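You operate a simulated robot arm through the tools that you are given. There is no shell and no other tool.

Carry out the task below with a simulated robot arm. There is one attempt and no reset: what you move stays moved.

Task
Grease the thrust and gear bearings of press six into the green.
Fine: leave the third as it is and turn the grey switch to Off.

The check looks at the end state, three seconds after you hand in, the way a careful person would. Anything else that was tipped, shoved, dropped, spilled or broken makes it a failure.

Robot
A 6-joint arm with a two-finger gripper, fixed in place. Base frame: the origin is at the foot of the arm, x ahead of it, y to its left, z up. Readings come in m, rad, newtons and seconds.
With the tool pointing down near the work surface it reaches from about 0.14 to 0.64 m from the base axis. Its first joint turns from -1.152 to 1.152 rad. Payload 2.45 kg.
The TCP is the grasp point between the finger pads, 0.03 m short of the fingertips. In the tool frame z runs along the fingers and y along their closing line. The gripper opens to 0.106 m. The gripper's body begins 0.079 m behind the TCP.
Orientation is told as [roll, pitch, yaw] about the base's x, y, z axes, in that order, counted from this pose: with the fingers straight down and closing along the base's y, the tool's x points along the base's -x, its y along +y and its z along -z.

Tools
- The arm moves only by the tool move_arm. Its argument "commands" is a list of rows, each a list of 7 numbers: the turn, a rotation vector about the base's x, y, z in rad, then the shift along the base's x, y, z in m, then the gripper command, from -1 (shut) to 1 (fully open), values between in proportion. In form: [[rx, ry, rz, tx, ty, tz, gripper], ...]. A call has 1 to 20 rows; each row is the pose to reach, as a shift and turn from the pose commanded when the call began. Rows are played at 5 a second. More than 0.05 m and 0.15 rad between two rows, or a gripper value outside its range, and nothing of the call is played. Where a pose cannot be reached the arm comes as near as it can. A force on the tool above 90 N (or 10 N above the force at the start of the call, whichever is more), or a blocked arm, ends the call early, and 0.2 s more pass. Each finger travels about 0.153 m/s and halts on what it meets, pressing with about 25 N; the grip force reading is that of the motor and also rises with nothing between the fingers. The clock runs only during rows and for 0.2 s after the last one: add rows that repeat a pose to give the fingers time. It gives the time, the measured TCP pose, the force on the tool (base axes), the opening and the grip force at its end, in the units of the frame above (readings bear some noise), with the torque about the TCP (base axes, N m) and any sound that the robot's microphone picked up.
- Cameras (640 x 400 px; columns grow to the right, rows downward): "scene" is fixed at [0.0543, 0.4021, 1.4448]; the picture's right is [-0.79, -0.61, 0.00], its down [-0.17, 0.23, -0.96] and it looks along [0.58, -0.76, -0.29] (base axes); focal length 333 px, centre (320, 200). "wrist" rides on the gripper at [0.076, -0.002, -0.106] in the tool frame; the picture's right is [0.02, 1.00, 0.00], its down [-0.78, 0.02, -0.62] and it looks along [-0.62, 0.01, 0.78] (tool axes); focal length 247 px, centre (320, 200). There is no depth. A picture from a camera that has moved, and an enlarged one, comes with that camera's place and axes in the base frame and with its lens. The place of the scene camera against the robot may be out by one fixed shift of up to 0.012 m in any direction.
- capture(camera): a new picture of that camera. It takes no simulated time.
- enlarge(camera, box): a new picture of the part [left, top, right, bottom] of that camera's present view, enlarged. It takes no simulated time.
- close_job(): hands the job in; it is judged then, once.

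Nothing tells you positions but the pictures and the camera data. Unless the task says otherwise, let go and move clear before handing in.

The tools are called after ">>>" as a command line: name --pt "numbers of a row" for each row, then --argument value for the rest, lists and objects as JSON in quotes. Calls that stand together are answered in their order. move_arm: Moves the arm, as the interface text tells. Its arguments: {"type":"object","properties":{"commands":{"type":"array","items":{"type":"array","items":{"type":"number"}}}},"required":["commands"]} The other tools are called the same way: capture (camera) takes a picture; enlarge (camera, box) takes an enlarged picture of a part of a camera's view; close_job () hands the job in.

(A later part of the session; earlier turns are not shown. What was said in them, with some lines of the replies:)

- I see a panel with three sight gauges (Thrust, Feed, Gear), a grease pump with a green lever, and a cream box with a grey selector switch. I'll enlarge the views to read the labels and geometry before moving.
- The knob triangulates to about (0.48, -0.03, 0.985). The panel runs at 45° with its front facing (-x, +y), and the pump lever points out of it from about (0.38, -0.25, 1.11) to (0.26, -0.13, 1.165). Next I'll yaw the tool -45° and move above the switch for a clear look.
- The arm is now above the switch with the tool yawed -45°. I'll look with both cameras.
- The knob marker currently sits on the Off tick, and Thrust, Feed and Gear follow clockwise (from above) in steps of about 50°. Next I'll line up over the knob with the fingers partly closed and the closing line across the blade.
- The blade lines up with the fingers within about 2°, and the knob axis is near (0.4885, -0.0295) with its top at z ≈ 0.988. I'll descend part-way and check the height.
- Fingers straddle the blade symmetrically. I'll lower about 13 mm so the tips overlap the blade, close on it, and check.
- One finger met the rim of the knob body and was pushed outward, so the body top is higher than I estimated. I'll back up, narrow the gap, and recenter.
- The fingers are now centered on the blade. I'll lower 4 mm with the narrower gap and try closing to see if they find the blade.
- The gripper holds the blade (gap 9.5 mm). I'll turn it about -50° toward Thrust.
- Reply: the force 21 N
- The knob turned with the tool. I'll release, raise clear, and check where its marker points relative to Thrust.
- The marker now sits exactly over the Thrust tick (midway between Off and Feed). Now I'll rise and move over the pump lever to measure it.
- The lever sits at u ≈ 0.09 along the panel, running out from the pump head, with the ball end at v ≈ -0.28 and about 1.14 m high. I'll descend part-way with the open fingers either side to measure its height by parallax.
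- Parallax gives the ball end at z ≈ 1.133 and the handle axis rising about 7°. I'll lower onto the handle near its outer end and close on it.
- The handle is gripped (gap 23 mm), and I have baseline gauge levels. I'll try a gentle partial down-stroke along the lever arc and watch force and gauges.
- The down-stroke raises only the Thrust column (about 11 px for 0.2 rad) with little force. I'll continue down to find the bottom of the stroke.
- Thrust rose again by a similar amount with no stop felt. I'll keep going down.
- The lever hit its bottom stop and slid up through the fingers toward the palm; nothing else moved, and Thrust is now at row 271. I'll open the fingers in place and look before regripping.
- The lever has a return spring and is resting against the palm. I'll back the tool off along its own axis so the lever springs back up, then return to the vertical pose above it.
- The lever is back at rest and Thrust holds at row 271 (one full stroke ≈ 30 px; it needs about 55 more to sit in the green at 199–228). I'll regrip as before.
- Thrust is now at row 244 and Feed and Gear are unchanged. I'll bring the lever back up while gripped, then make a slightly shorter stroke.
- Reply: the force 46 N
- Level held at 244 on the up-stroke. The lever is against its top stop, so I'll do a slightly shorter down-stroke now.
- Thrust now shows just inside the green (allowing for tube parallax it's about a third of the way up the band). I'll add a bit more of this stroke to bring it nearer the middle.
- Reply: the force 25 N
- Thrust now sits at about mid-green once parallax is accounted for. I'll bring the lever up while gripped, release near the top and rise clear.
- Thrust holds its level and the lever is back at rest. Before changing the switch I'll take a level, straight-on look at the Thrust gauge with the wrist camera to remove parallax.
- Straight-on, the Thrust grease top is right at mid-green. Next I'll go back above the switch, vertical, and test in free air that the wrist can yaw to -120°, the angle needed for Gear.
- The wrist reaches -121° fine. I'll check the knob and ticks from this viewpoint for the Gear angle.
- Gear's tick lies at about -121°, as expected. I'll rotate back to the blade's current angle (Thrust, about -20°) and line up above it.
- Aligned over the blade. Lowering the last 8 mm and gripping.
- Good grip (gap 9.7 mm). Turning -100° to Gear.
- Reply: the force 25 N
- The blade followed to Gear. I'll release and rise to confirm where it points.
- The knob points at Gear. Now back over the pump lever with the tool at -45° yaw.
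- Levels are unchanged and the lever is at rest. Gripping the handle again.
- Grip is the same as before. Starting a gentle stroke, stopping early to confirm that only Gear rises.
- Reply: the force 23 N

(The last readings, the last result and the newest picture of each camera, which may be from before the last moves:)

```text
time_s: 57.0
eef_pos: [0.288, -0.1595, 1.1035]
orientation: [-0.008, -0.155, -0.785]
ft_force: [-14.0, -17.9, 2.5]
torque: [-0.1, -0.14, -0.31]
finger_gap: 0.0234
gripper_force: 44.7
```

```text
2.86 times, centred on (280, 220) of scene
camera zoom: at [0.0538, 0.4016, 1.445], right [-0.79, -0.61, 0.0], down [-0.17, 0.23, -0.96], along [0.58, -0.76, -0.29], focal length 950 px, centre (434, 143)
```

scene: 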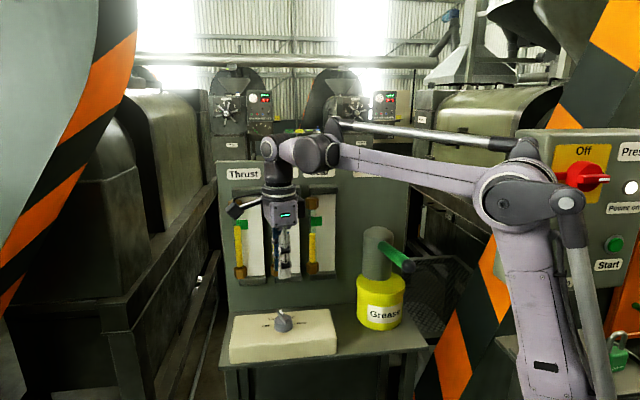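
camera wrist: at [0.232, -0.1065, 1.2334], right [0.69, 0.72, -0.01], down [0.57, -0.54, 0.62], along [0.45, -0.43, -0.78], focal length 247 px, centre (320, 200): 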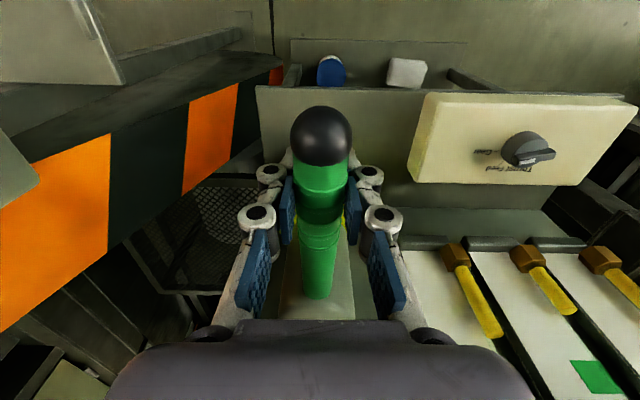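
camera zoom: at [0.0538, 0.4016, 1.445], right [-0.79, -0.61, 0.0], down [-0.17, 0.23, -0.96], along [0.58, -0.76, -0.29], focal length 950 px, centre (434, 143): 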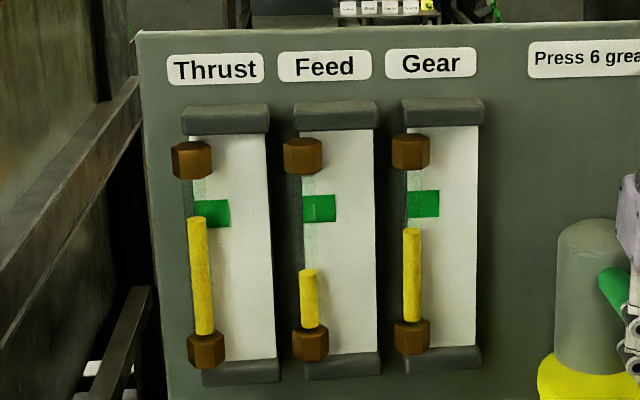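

Only Gear rises. Continuing the stroke to about 0.40 rad.

>>> move_arm --pt "-0.053 -0.053 0 -0.0002 -0.0012 -0.0121 -0.85" --pt "-0.106 -0.106 0 0.0009 -0.0023 -0.024 -0.85" --pt "-0.159 -0.159 0 0.0026 -0.004 -0.0359 -0.85" --pt "-0.177 -0.177 0 0.0033 -0.0047 -0.0398 -0.85" --pt "-0.177 -0.177 0 0.0033 -0.0047 -0.0398 -0.85"

>>> enlarge --camera "scene" --box '[210, 150, 350, 290]'

>>> enlarge --camera "scene" --box '[275, 190, 345, 280]'

>>> capture --camera "wrist"

```text
time_s: 58.2
eef_pos: [0.291, -0.1642, 1.0633]
orientation: [-0.004, -0.401, -0.786]
ft_force: [-8.8, -10.5, 2.4]
torque: [0.19, -0.03, -0.04]
finger_gap: 0.0226
gripper_force: 42.1
```

```text
2.86 times, centred on (280, 220) of scene
camera zoom: at [0.054, 0.4018, 1.4449], right [-0.79, -0.61, 0.0], down [-0.17, 0.23, -0.96], along [0.58, -0.76, -0.29], focal length 950 px, centre (434, 143)
```

zoom: 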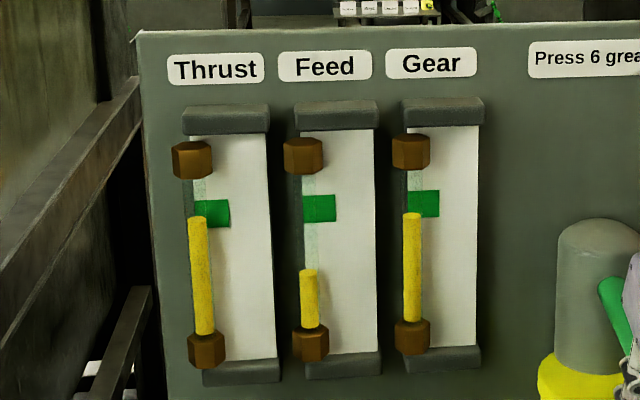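

```text
4.44 times, centred on (310, 235) of scene
camera zoom: at [0.054, 0.4018, 1.4449], right [-0.79, -0.61, 0.0], down [-0.17, 0.23, -0.96], along [0.58, -0.76, -0.29], focal length 1478 px, centre (364, 44)
```

zoom: 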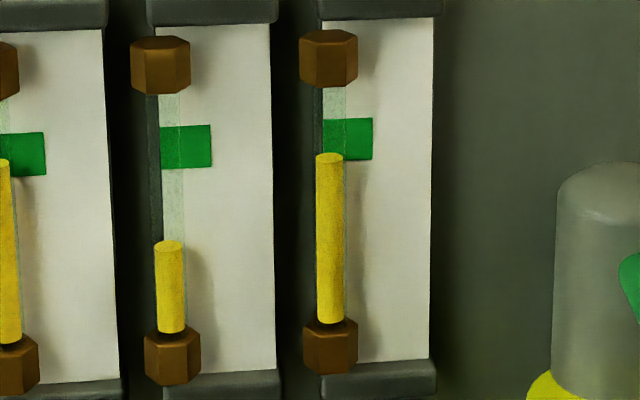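

```text
taken
camera wrist: at [0.2096, -0.0847, 1.1307], right [0.69, 0.72, -0.01], down [0.35, -0.32, 0.88], along [0.63, -0.61, -0.48], focal length 247 px, centre (320, 200)
```

wrist: 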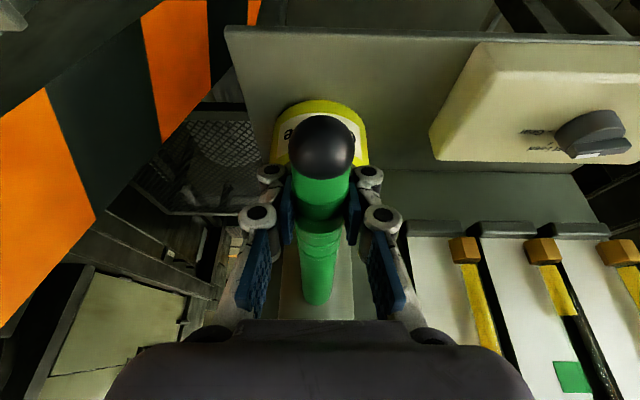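

Gear is just entering the band; a little more of this stroke brings it to the middle, as with Thrust.

>>> move_arm --pt "-0.0265 -0.0265 0 0.0013 -0.0013 -0.0058 -0.85" --pt "-0.053 -0.053 0 0.0025 -0.0025 -0.0116 -0.85" --pt "-0.053 -0.053 0 0.0025 -0.0025 -0.0116 -0.85"

>>> enlarge --camera "scene" --box '[275, 190, 345, 280]'

>>> enlarge --camera "scene" --box '[210, 150, 350, 290]'

```text
time_s: 59.0
eef_pos: [0.2955, -0.167, 1.0526]
orientation: [-0.006, -0.477, -0.785]
ft_force: [-15.2, -10.3, 21.2]
torque: [0.1, -0.18, -0.09]
finger_gap: 0.0221
gripper_force: 42.3
```

```text
4.44 times, centred on (310, 235) of scene
camera zoom: at [0.0536, 0.402, 1.4449], right [-0.79, -0.61, 0.0], down [-0.17, 0.23, -0.96], along [0.58, -0.76, -0.29], focal length 1478 px, centre (364, 44)
```

zoom: 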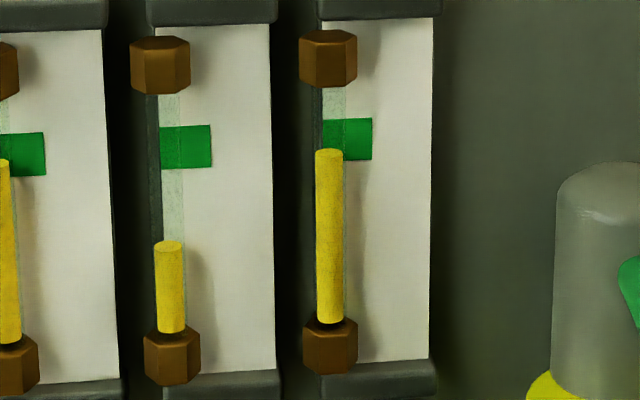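

```text
2.86 times, centred on (280, 220) of scene
camera zoom: at [0.0536, 0.402, 1.4449], right [-0.79, -0.61, 0.0], down [-0.17, 0.23, -0.96], along [0.58, -0.76, -0.29], focal length 950 px, centre (434, 143)
```

zoom: 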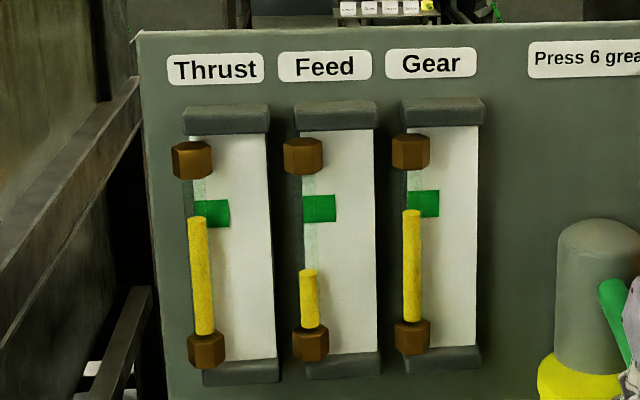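

Gear is inside the green at about 40% of the band (the lever reached its bottom stop). I'll make one short up-and-down of about 0.07 rad to centre it.

>>> move_arm --pt "0.0265 0.0265 0 -0.0013 0.0013 0.0058 -0.85" --pt "0.053 0.053 0 -0.0025 0.0025 0.0116 -0.85" --pt "0.053 0.053 0 -0.0025 0.0025 0.0116 -0.85" --pt "0.0265 0.0265 0 -0.0013 0.0013 0.0058 -0.85" --pt "0 0 0 0 0 0 -0.85" --pt "0 0 0 0 0 0 -0.85"

>>> enlarge --camera "scene" --box '[275, 190, 345, 280]'

>>> enlarge --camera "scene" --box '[210, 150, 350, 290]'

```text
time_s: 60.4
eef_pos: [0.294, -0.1664, 1.0533]
orientation: [-0.006, -0.473, -0.786]
ft_force: [-19.2, -9.9, 6.3]
torque: [0.61, 0.19, -0.11]
finger_gap: 0.0223
gripper_force: 42.3
```

```text
4.44 times, centred on (310, 235) of scene
camera zoom: at [0.0536, 0.4019, 1.4449], right [-0.79, -0.61, 0.0], down [-0.17, 0.23, -0.96], along [0.58, -0.76, -0.29], focal length 1478 px, centre (364, 44)
```

zoom: 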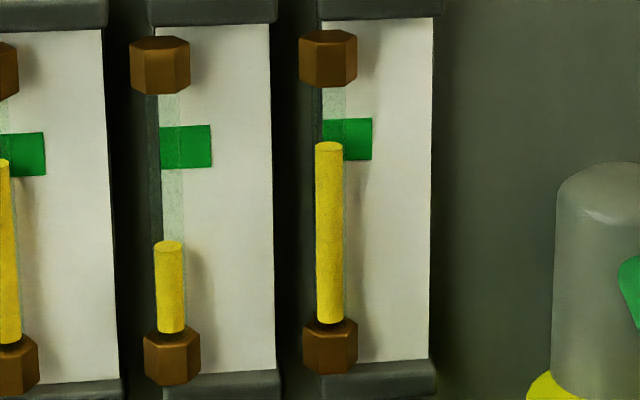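

```text
2.86 times, centred on (280, 220) of scene
camera zoom: at [0.0536, 0.4019, 1.4449], right [-0.79, -0.61, 0.0], down [-0.17, 0.23, -0.96], along [0.58, -0.76, -0.29], focal length 950 px, centre (434, 143)
```

zoom: 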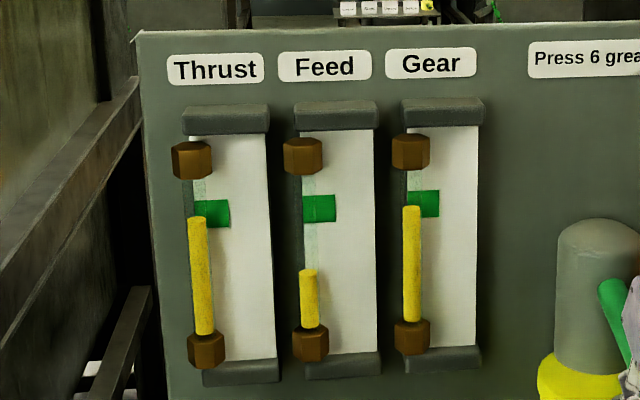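

Gear is now at mid-green, Thrust and Feed unchanged. I'll bring the lever up, release it near the top and rise clear.

>>> move_arm --pt "0.053 0.053 0 -0.0025 0.0025 0.0116 -0.85" --pt "0.106 0.106 0 -0.0045 0.0045 0.0234 -0.85" --pt "0.159 0.159 0 -0.0058 0.0058 0.0353 -0.85" --pt "0.212 0.212 0 -0.0065 0.0065 0.0474 -0.85" --pt "0.265 0.265 0 -0.0065 0.0065 0.0595 -0.85" --pt "0.293 0.293 0 -0.0063 0.0063 0.0659 -0.85" --pt "0.293 0.293 0 -0.0063 0.0063 0.0659 -0.5" --pt "0.293 0.293 0 -0.0063 0.0063 0.0659 0.0" --pt "0.293 0.293 0 -0.0063 0.0063 0.0659 0.2" --pt "0.336 0.336 0 -0.0063 0.0063 0.09 0.2" --pt "0.336 0.336 0 -0.0063 0.0063 0.13 0.2" --pt "0.336 0.336 0 -0.0063 0.0063 0.17 0.2" --pt "0.336 0.336 0 -0.0063 0.0063 0.21 0.2" --pt "0.336 0.336 0 -0.0063 0.0063 0.21 0.2"

>>> enlarge --camera "scene" --box '[210, 150, 350, 290]'

>>> capture --camera "wrist"

```text
time_s: 63.4
eef_pos: [0.2877, -0.1621, 1.261]
orientation: [-0.002, -0.001, -0.785]
ft_force: [-0.2, 0.4, 0.1]
torque: [-0.01, 0.02, 0.02]
finger_gap: 0.0637
gripper_force: 0.1
```

```text
2.86 times, centred on (280, 220) of scene
camera zoom: at [0.0543, 0.4021, 1.4448], right [-0.79, -0.61, 0.0], down [-0.17, 0.23, -0.96], along [0.58, -0.76, -0.29], focal length 950 px, centre (434, 143)
```

zoom: 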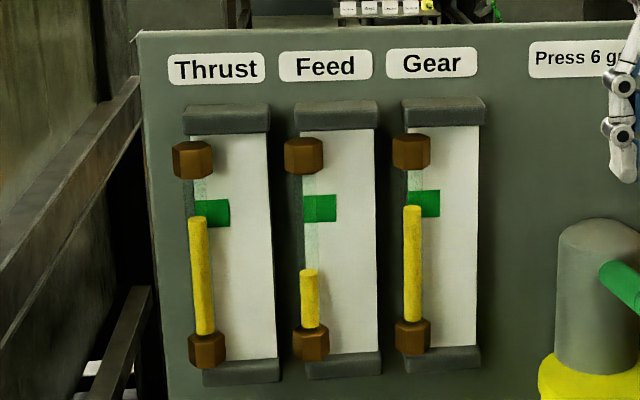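

```text
taken
camera wrist: at [0.2314, -0.107, 1.3669], right [0.69, 0.72, 0.0], down [0.57, -0.54, 0.62], along [0.45, -0.43, -0.78], focal length 247 px, centre (320, 200)
```

wrist: 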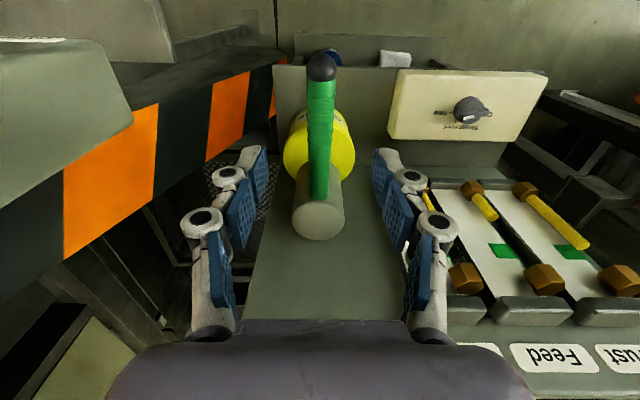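

Levels hold: Thrust and Gear in the green, Feed as it was. I'll take a quick level look at the Gear gauge to confirm without parallax.

>>> move_arm --pt "-0.053 -0.053 0 0.025 0.019 0.0 0.3" --pt "-0.106 -0.106 0 0.05 0.038 0.0 0.3" --pt "-0.159 -0.159 0 0.075 0.057 -0.03 0.3" --pt "-0.212 -0.212 0 0.1 0.076 -0.06 0.3" --pt "-0.265 -0.265 0 0.12 0.0905 -0.09 0.3" --pt "-0.318 -0.318 0 0.1315 0.1005 -0.12 0.3" --pt "-0.371 -0.371 0 0.1315 0.1005 -0.1345 0.3" --pt "-0.4243 -0.4243 0 0.1315 0.1005 -0.1345 0.3" --pt "-0.4243 -0.4243 0 0.1315 0.1005 -0.1345 0.3"

>>> capture --camera "wrist"

>>> enlarge --camera "wrist" --box '[240, 130, 420, 330]'

>>> enlarge --camera "wrist" --box '[400, 130, 600, 330]'

```text
time_s: 65.4
eef_pos: [0.4204, -0.0589, 1.1275]
orientation: [-0.005, -0.603, -0.787]
ft_force: [0.7, 0.2, 0.4]
torque: [-0.04, -0.01, -0.01]
finger_gap: 0.0691
gripper_force: 0.1
```

```text
taken
camera wrist: at [0.3308, 0.0286, 1.1716], right [0.7, 0.72, -0.01], down [0.22, -0.19, 0.96], along [0.68, -0.67, -0.29], focal length 247 px, centre (320, 200)
```

wrist: 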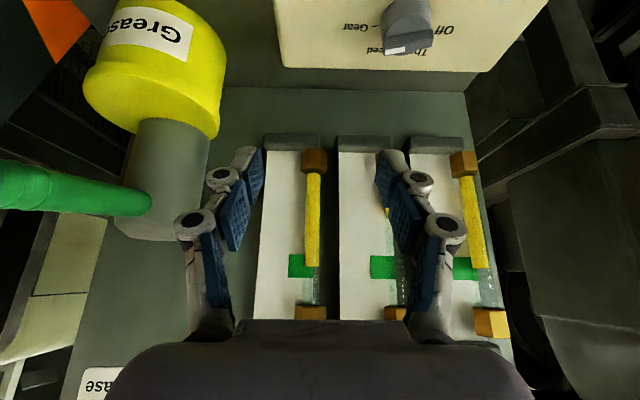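

```text
2.00 times, centred on (330, 230) of wrist
camera zoom: at [0.3308, 0.0286, 1.1716], right [0.7, 0.72, -0.01], down [0.22, -0.19, 0.96], along [0.68, -0.67, -0.29], focal length 494 px, centre (300, 140)
```

zoom: 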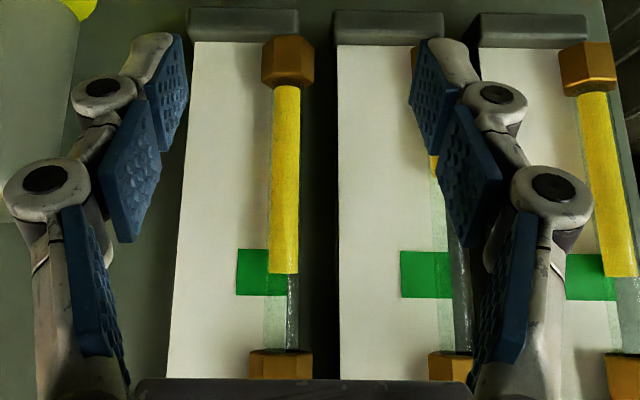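

```text
2.00 times, centred on (500, 230) of wrist
camera zoom: at [0.3308, 0.0286, 1.1716], right [0.7, 0.72, -0.01], down [0.22, -0.19, 0.96], along [0.68, -0.67, -0.29], focal length 494 px, centre (-40, 140)
```

zoom: 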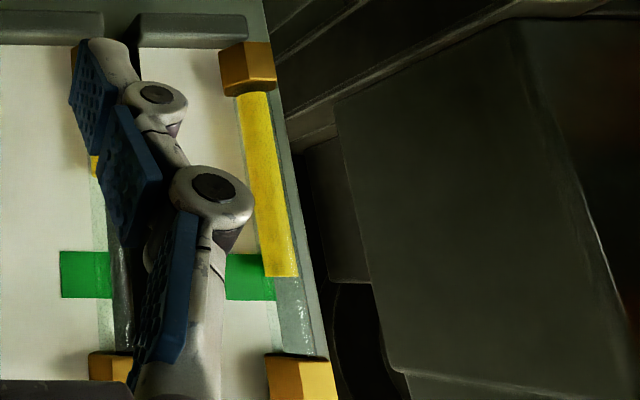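

Straight-on, both Gear and Thrust tops are at mid-green. Now back above the switch, aligned with the blade at Gear (-120°).

>>> move_arm --pt "0.085 0.085 0 0.0136 0.0058 0.002 0.0" --pt "0.17 0.17 0 0.0272 0.0117 0.002 -0.3" --pt "0.2546 0.2546 0 0.0408 0.0175 0.002 -0.5" --pt "0.3394 0.3394 0 0.0544 0.0234 0.002 -0.55" --pt "0.4243 0.4243 0 0.0678 0.0292 0.002 -0.55" --pt "0.4243 0.4243 0 0.0678 0.0292 0.002 -0.55"

>>> move_arm --pt "0 0 -0.132 0 0 0 -0.55" --pt "0 0 -0.264 0 0 0 -0.55" --pt "0 0 -0.396 0 0 0 -0.55" --pt "0 0 -0.528 0 0 0 -0.55" --pt "0 0 -0.66 0 0 0 -0.55" --pt "0 0 -0.792 0 0 0 -0.55" --pt "0 0 -0.924 0 0 0 -0.55" --pt "0 0 -1.056 0 0 -0.02 -0.55" --pt "0 0 -1.188 0 0 -0.045 -0.55" --pt "0 0 -1.314 0 0 -0.07 -0.55" --pt "0 0 -1.314 0 0 -0.09 -0.55" --pt "0 0 -1.314 0 0 -0.102 -0.55" --pt "0 0 -1.314 0 0 -0.102 -0.55"

>>> enlarge --camera "wrist" --box '[250, 80, 390, 200]'

>>> enlarge --camera "scene" --box '[240, 270, 330, 350]'

```text
time_s: 66.8
eef_pos: [0.4873, -0.031, 1.1307]
orientation: [-0.002, 0.001, -0.786]
ft_force: [0.1, -0.2, -0.4]
torque: [-0.04, 0.02, -0.01]
finger_gap: 0.0239
gripper_force: 0.0
```

```text
time_s: 69.6
eef_pos: [0.4864, -0.0309, 1.0272]
orientation: [-0.003, 0.001, -2.098]
ft_force: [0.3, -0.5, -0.2]
torque: [-0.02, -0.01, -0.02]
finger_gap: 0.0242
gripper_force: 0.0
```

```text
3.33 times, centred on (320, 140) of wrist
camera zoom: at [0.5224, 0.037, 1.133], right [0.87, -0.49, 0.0], down [-0.38, -0.69, 0.62], along [-0.3, -0.54, -0.78], focal length 823 px, centre (320, 400)
```

zoom: 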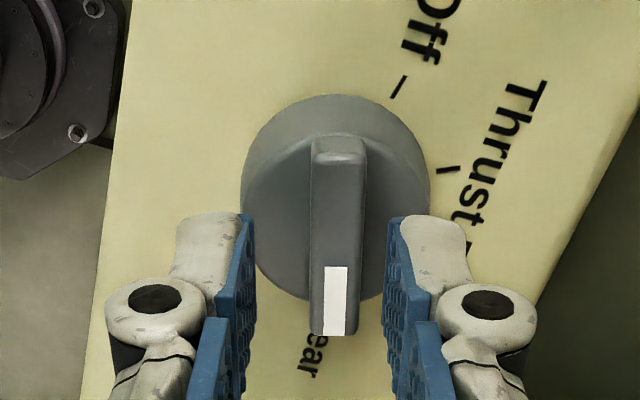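

```text
5.00 times, centred on (285, 310) of scene
camera zoom: at [0.0543, 0.4021, 1.4448], right [-0.79, -0.61, 0.0], down [-0.17, 0.23, -0.96], along [0.58, -0.76, -0.29], focal length 1663 px, centre (495, -350)
```

zoom: 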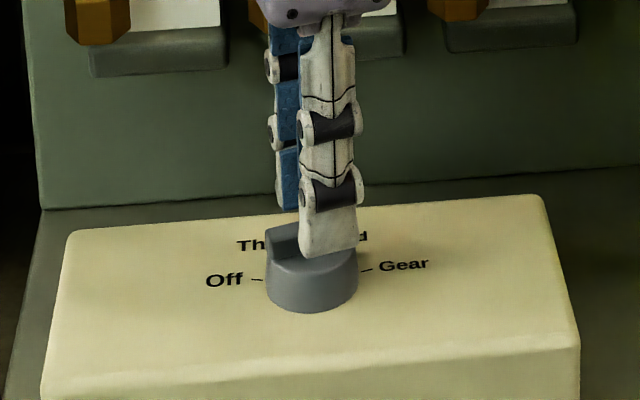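

The blade is about 3 mm off-centre between the fingers; I'll correct by (+4, +2) mm, then check again.

>>> move_arm --pt "0 0 0 0.002 0.001 0 -0.55" --pt "0 0 0 0.004 0.0018 0 -0.55" --pt "0 0 0 0.004 0.0018 0 -0.55"

>>> enlarge --camera "wrist" --box '[250, 80, 390, 200]'

```text
time_s: 70.4
eef_pos: [0.4928, -0.0275, 1.0283]
orientation: [-0.004, 0.0, -2.098]
ft_force: [0.5, -0.2, -0.2]
torque: [-0.03, 0.03, 0.02]
finger_gap: 0.0238
gripper_force: 0.0
```

```text
3.33 times, centred on (320, 140) of wrist
camera zoom: at [0.5271, 0.0394, 1.1337], right [0.87, -0.49, 0.0], down [-0.38, -0.69, 0.62], along [-0.3, -0.54, -0.78], focal length 823 px, centre (320, 400)
```

zoom: 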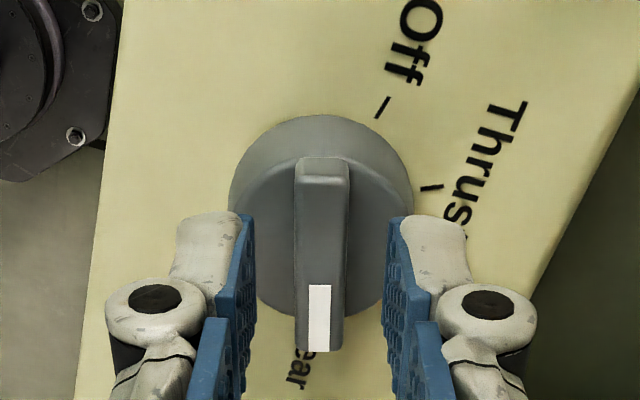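

Centered now. Lowering 8.5 mm and gripping.

>>> move_arm --pt "0 0 0 0 0 -0.004 -0.55" --pt "0 0 0 0 0 -0.0085 -0.55" --pt "0 0 0 0 0 -0.0085 -0.7" --pt "0 0 0 0 0 -0.0085 -0.85" --pt "0 0 0 0 0 -0.0085 -0.95" --pt "0 0 0 0 0 -0.0085 -0.95"

>>> enlarge --camera "wrist" --box '[250, 80, 390, 200]'

```text
time_s: 71.8
eef_pos: [0.4915, -0.027, 1.0195]
orientation: [0.0, 0.0, -2.098]
ft_force: [1.9, -0.2, -2.1]
torque: [-0.15, 0.0, 0.15]
finger_gap: 0.0098
gripper_force: 37.3
```

```text
3.33 times, centred on (320, 140) of wrist
camera zoom: at [0.5273, 0.0397, 1.1252], right [0.87, -0.49, 0.0], down [-0.38, -0.69, 0.62], along [-0.3, -0.54, -0.78], focal length 823 px, centre (320, 400)
```

zoom: 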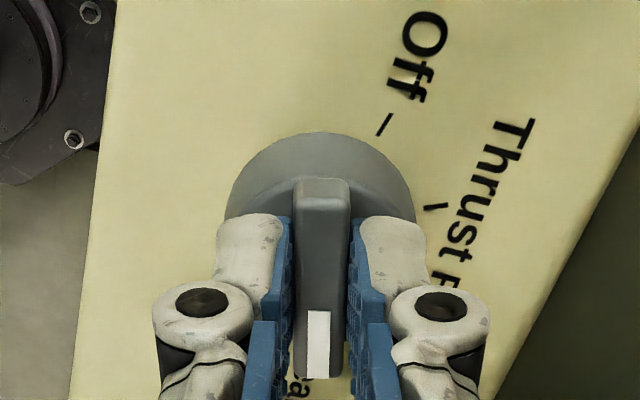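

Gripped. Turning +150° back to Off.

>>> move_arm --pt "0 0 0.138 -0.0001 -0.0001 0 -0.95" --pt "0 0 0.276 -0.0002 -0.0002 0 -0.95" --pt "0 0 0.414 -0.0003 -0.0003 0 -0.95" --pt "0 0 0.552 -0.0004 -0.0004 0 -0.95" --pt "0 0 0.69 -0.0005 -0.0005 0 -0.95" --pt "0 0 0.828 -0.0006 -0.0006 0 -0.95" --pt "0 0 0.966 -0.0007 -0.0007 0 -0.95" --pt "0 0 1.104 -0.0008 -0.0008 0 -0.95" --pt "0 0 1.242 -0.0009 -0.0009 0 -0.95" --pt "0 0 1.38 -0.001 -0.001 0 -0.95" --pt "0 0 1.518 -0.0011 -0.0011 0 -0.95" --pt "0 0 1.656 -0.0012 -0.0012 0 -0.95" --pt "0 0 1.794 -0.0013 -0.0013 0 -0.95" --pt "0 0 1.932 -0.0014 -0.0013 0 -0.95" --pt "0 0 2.07 -0.0015 -0.0014 0 -0.95" --pt "0 0 2.208 -0.0016 -0.0014 0 -0.95" --pt "0 0 2.346 -0.0017 -0.0015 0 -0.95" --pt "0 0 2.484 -0.0017 -0.0015 0 -0.95" --pt "0 0 2.622 -0.0017 -0.0015 0 -0.95" --pt "0 0 2.622 -0.0017 -0.0015 0 -0.95"

>>> enlarge --camera "wrist" --box '[250, 80, 390, 200]'

>>> enlarge --camera "scene" --box '[240, 270, 330, 350]'

```text
time_s: 76.0
eef_pos: [0.489, -0.0313, 1.0196]
orientation: [-0.002, 0.002, 0.522]
ft_force: [-13.5, -7.4, 23.0]
torque: [-0.24, 0.48, 0.02]
finger_gap: 0.0095
gripper_force: 37.0
```

```text
3.33 times, centred on (320, 140) of wrist
camera zoom: at [0.4215, -0.0693, 1.1253], right [-0.52, 0.86, 0.0], down [0.67, 0.41, 0.62], along [0.53, 0.32, -0.78], focal length 823 px, centre (320, 400)
```

zoom: 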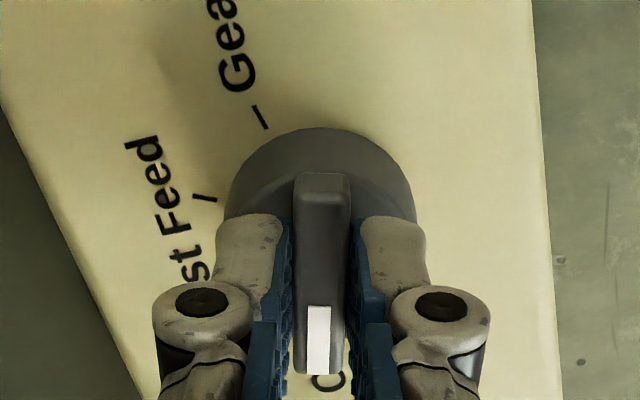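

```text
5.00 times, centred on (285, 310) of scene
camera zoom: at [0.0535, 0.4019, 1.4449], right [-0.79, -0.61, 0.0], down [-0.17, 0.23, -0.96], along [0.58, -0.76, -0.29], focal length 1663 px, centre (495, -350)
```

zoom: 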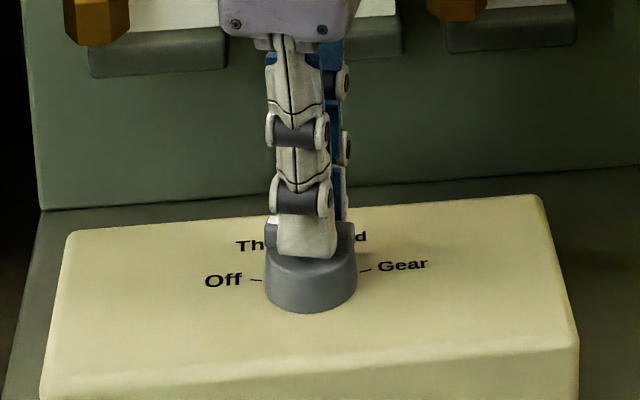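

The knob followed to the Off angle. I'll release slowly, rise and check where it rests.

>>> move_arm --pt "0 0 0 0 0 0.001 -0.85" --pt "0 0 0 0 0 0.001 -0.7" --pt "0 0 0 0 0 0.001 -0.5" --pt "0 0 0 0 0 0.001 -0.45" --pt "0 0 0 0 0 0.012 -0.45" --pt "0 0 0 0 0 0.04 -0.45" --pt "0 0 0 0 0 0.08 -0.45" --pt "0 0 0 0 0 0.12 -0.45" --pt "0 0 0 0 0 0.15 -0.45" --pt "0 0 0 0 0 0.15 -0.45"

>>> enlarge --camera "wrist" --box '[270, 40, 370, 130]'

>>> enlarge --camera "scene" --box '[250, 300, 320, 345]'

>>> capture --camera "scene"

```text
time_s: 78.2
eef_pos: [0.4888, -0.0301, 1.1695]
orientation: [-0.004, 0.001, 0.525]
ft_force: [-0.5, 0.4, -0.7]
torque: [0.02, 0.01, 0.03]
finger_gap: 0.0292
gripper_force: 0.1
```

```text
4.44 times, centred on (320, 85) of wrist
camera zoom: at [0.4218, -0.0688, 1.2751], right [-0.52, 0.86, 0.0], down [0.67, 0.41, 0.62], along [0.53, 0.32, -0.78], focal length 1098 px, centre (320, 711)
```

zoom: 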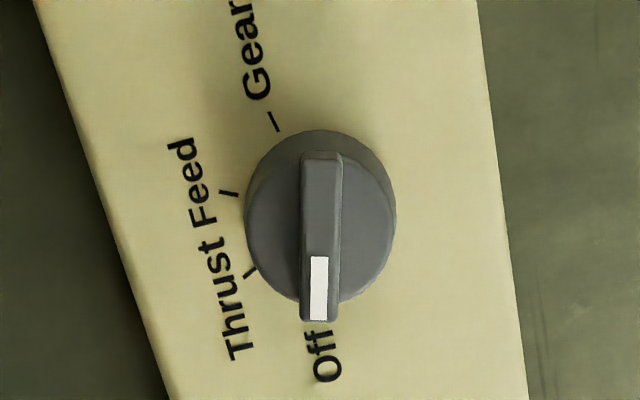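

```text
8.89 times, centred on (285, 322) of scene
camera zoom: at [0.0543, 0.4021, 1.4448], right [-0.79, -0.61, 0.0], down [-0.17, 0.23, -0.96], along [0.58, -0.76, -0.29], focal length 2956 px, centre (631, -889)
```

zoom: 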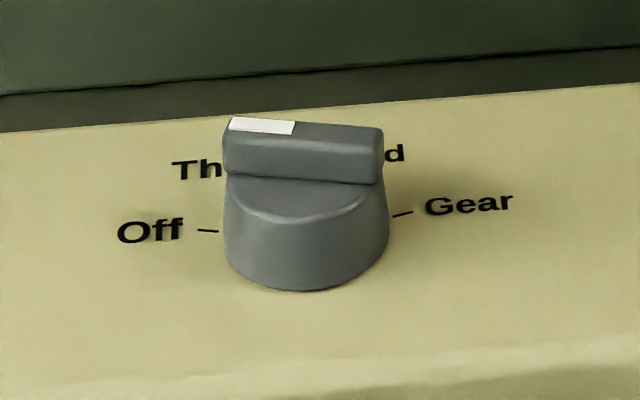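

```text
taken
```

scene: 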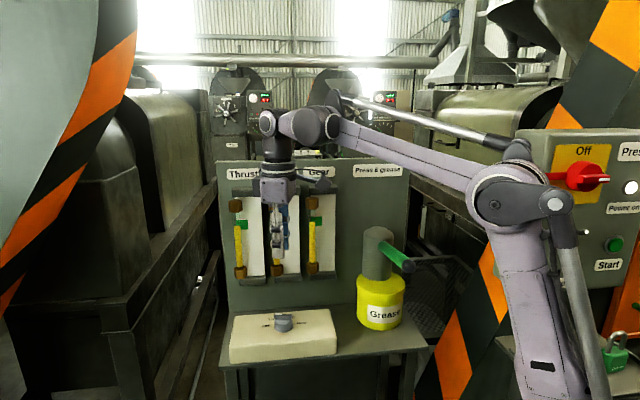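

The knob sits exactly as in the first picture, on Off. I'll retreat upward and back clear of the panel, then do a final check.

>>> move_arm --pt "0 0 0 0 0 0.04 -0.2" --pt "0 0 0 0 0 0.08 0" --pt "0 0 -0.1 -0.02 0 0.12 0.3" --pt "0 0 -0.2 -0.05 0 0.14 0.5" --pt "0 0 -0.3 -0.08 0 0.14 0.5" --pt "0 0 -0.4 -0.11 0 0.14 0.5" --pt "0 0 -0.525 -0.14 0 0.14 0.5" --pt "0 0 -0.525 -0.14 0 0.14 0.5"

>>> capture --camera "scene"

>>> enlarge --camera "scene" --box '[210, 150, 430, 350]'

>>> capture --camera "wrist"

```text
time_s: 80.0
eef_pos: [0.348, -0.0301, 1.3104]
orientation: [-0.003, 0.0, -0.002]
ft_force: [-0.6, 0.1, 0.2]
torque: [0.01, -0.01, 0.03]
finger_gap: 0.0797
gripper_force: 0.0
out of reach, approached as far as the arm can: row 4
```

```text
taken
```

scene: 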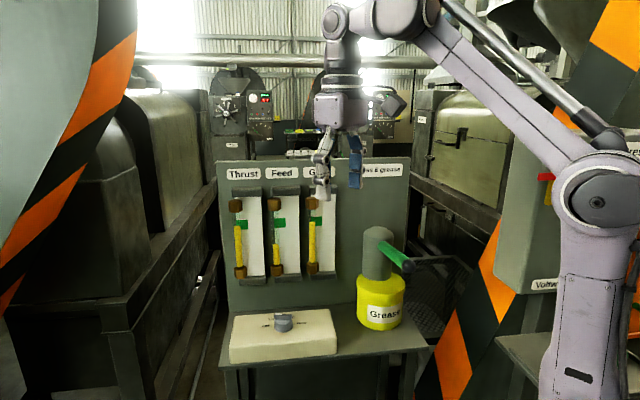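

```text
2.00 times, centred on (320, 250) of scene
camera zoom: at [0.0542, 0.4021, 1.4448], right [-0.79, -0.61, 0.0], down [-0.17, 0.23, -0.96], along [0.58, -0.76, -0.29], focal length 665 px, centre (320, 100)
```

zoom: 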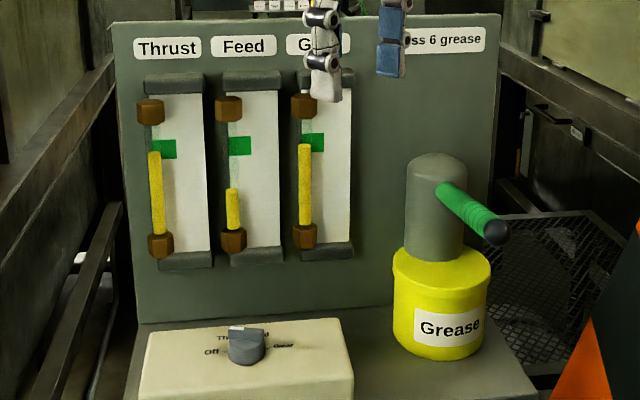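

```text
taken
camera wrist: at [0.2709, -0.0302, 1.4159], right [-0.02, 1.0, 0.0], down [0.78, 0.02, 0.62], along [0.62, 0.01, -0.78], focal length 247 px, centre (320, 200)
```

wrist: 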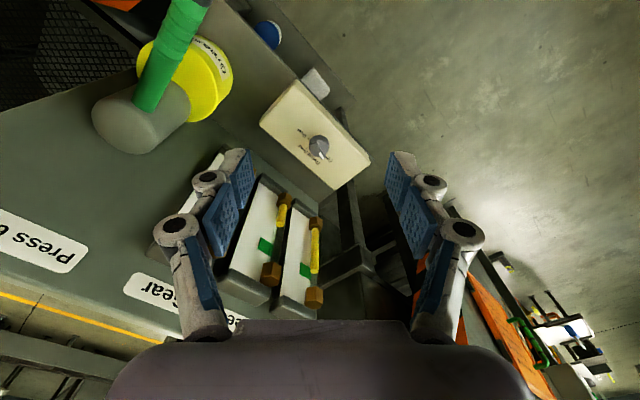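

The final view shows Thrust and Gear in the green, Feed at its original level, and the grey switch on Off. The lever is at rest, the arm is clear and nothing else was disturbed, so I'm handing in.

>>> close_job

```text
The job is handed in.
```

I greased the thrust and gear bearings of press six into the green and turned the grey switch to Off. I've handed the job in; the result hasn't come back.

- **Thrust and Gear:** both grease tops sit at about the middle of the green band. I checked each one straight on with the wrist camera so the viewing angle didn't mislead.
- **Feed:** it stayed at its original level throughout.
- **Switch:** the marker rests exactly where it was in the first picture, on Off.
- **Rest of the scene:** the pump lever sprang back to its rest position, and the arm let go and moved clear of the panel. I saw nothing tipped, spilled or moved.

Two small slips along the way left no visible effect:

- On the first approach to the switch, one finger pressed lightly on the knob's rim.
- At the bottom of the first pump stroke, the lever slid through the fingers.
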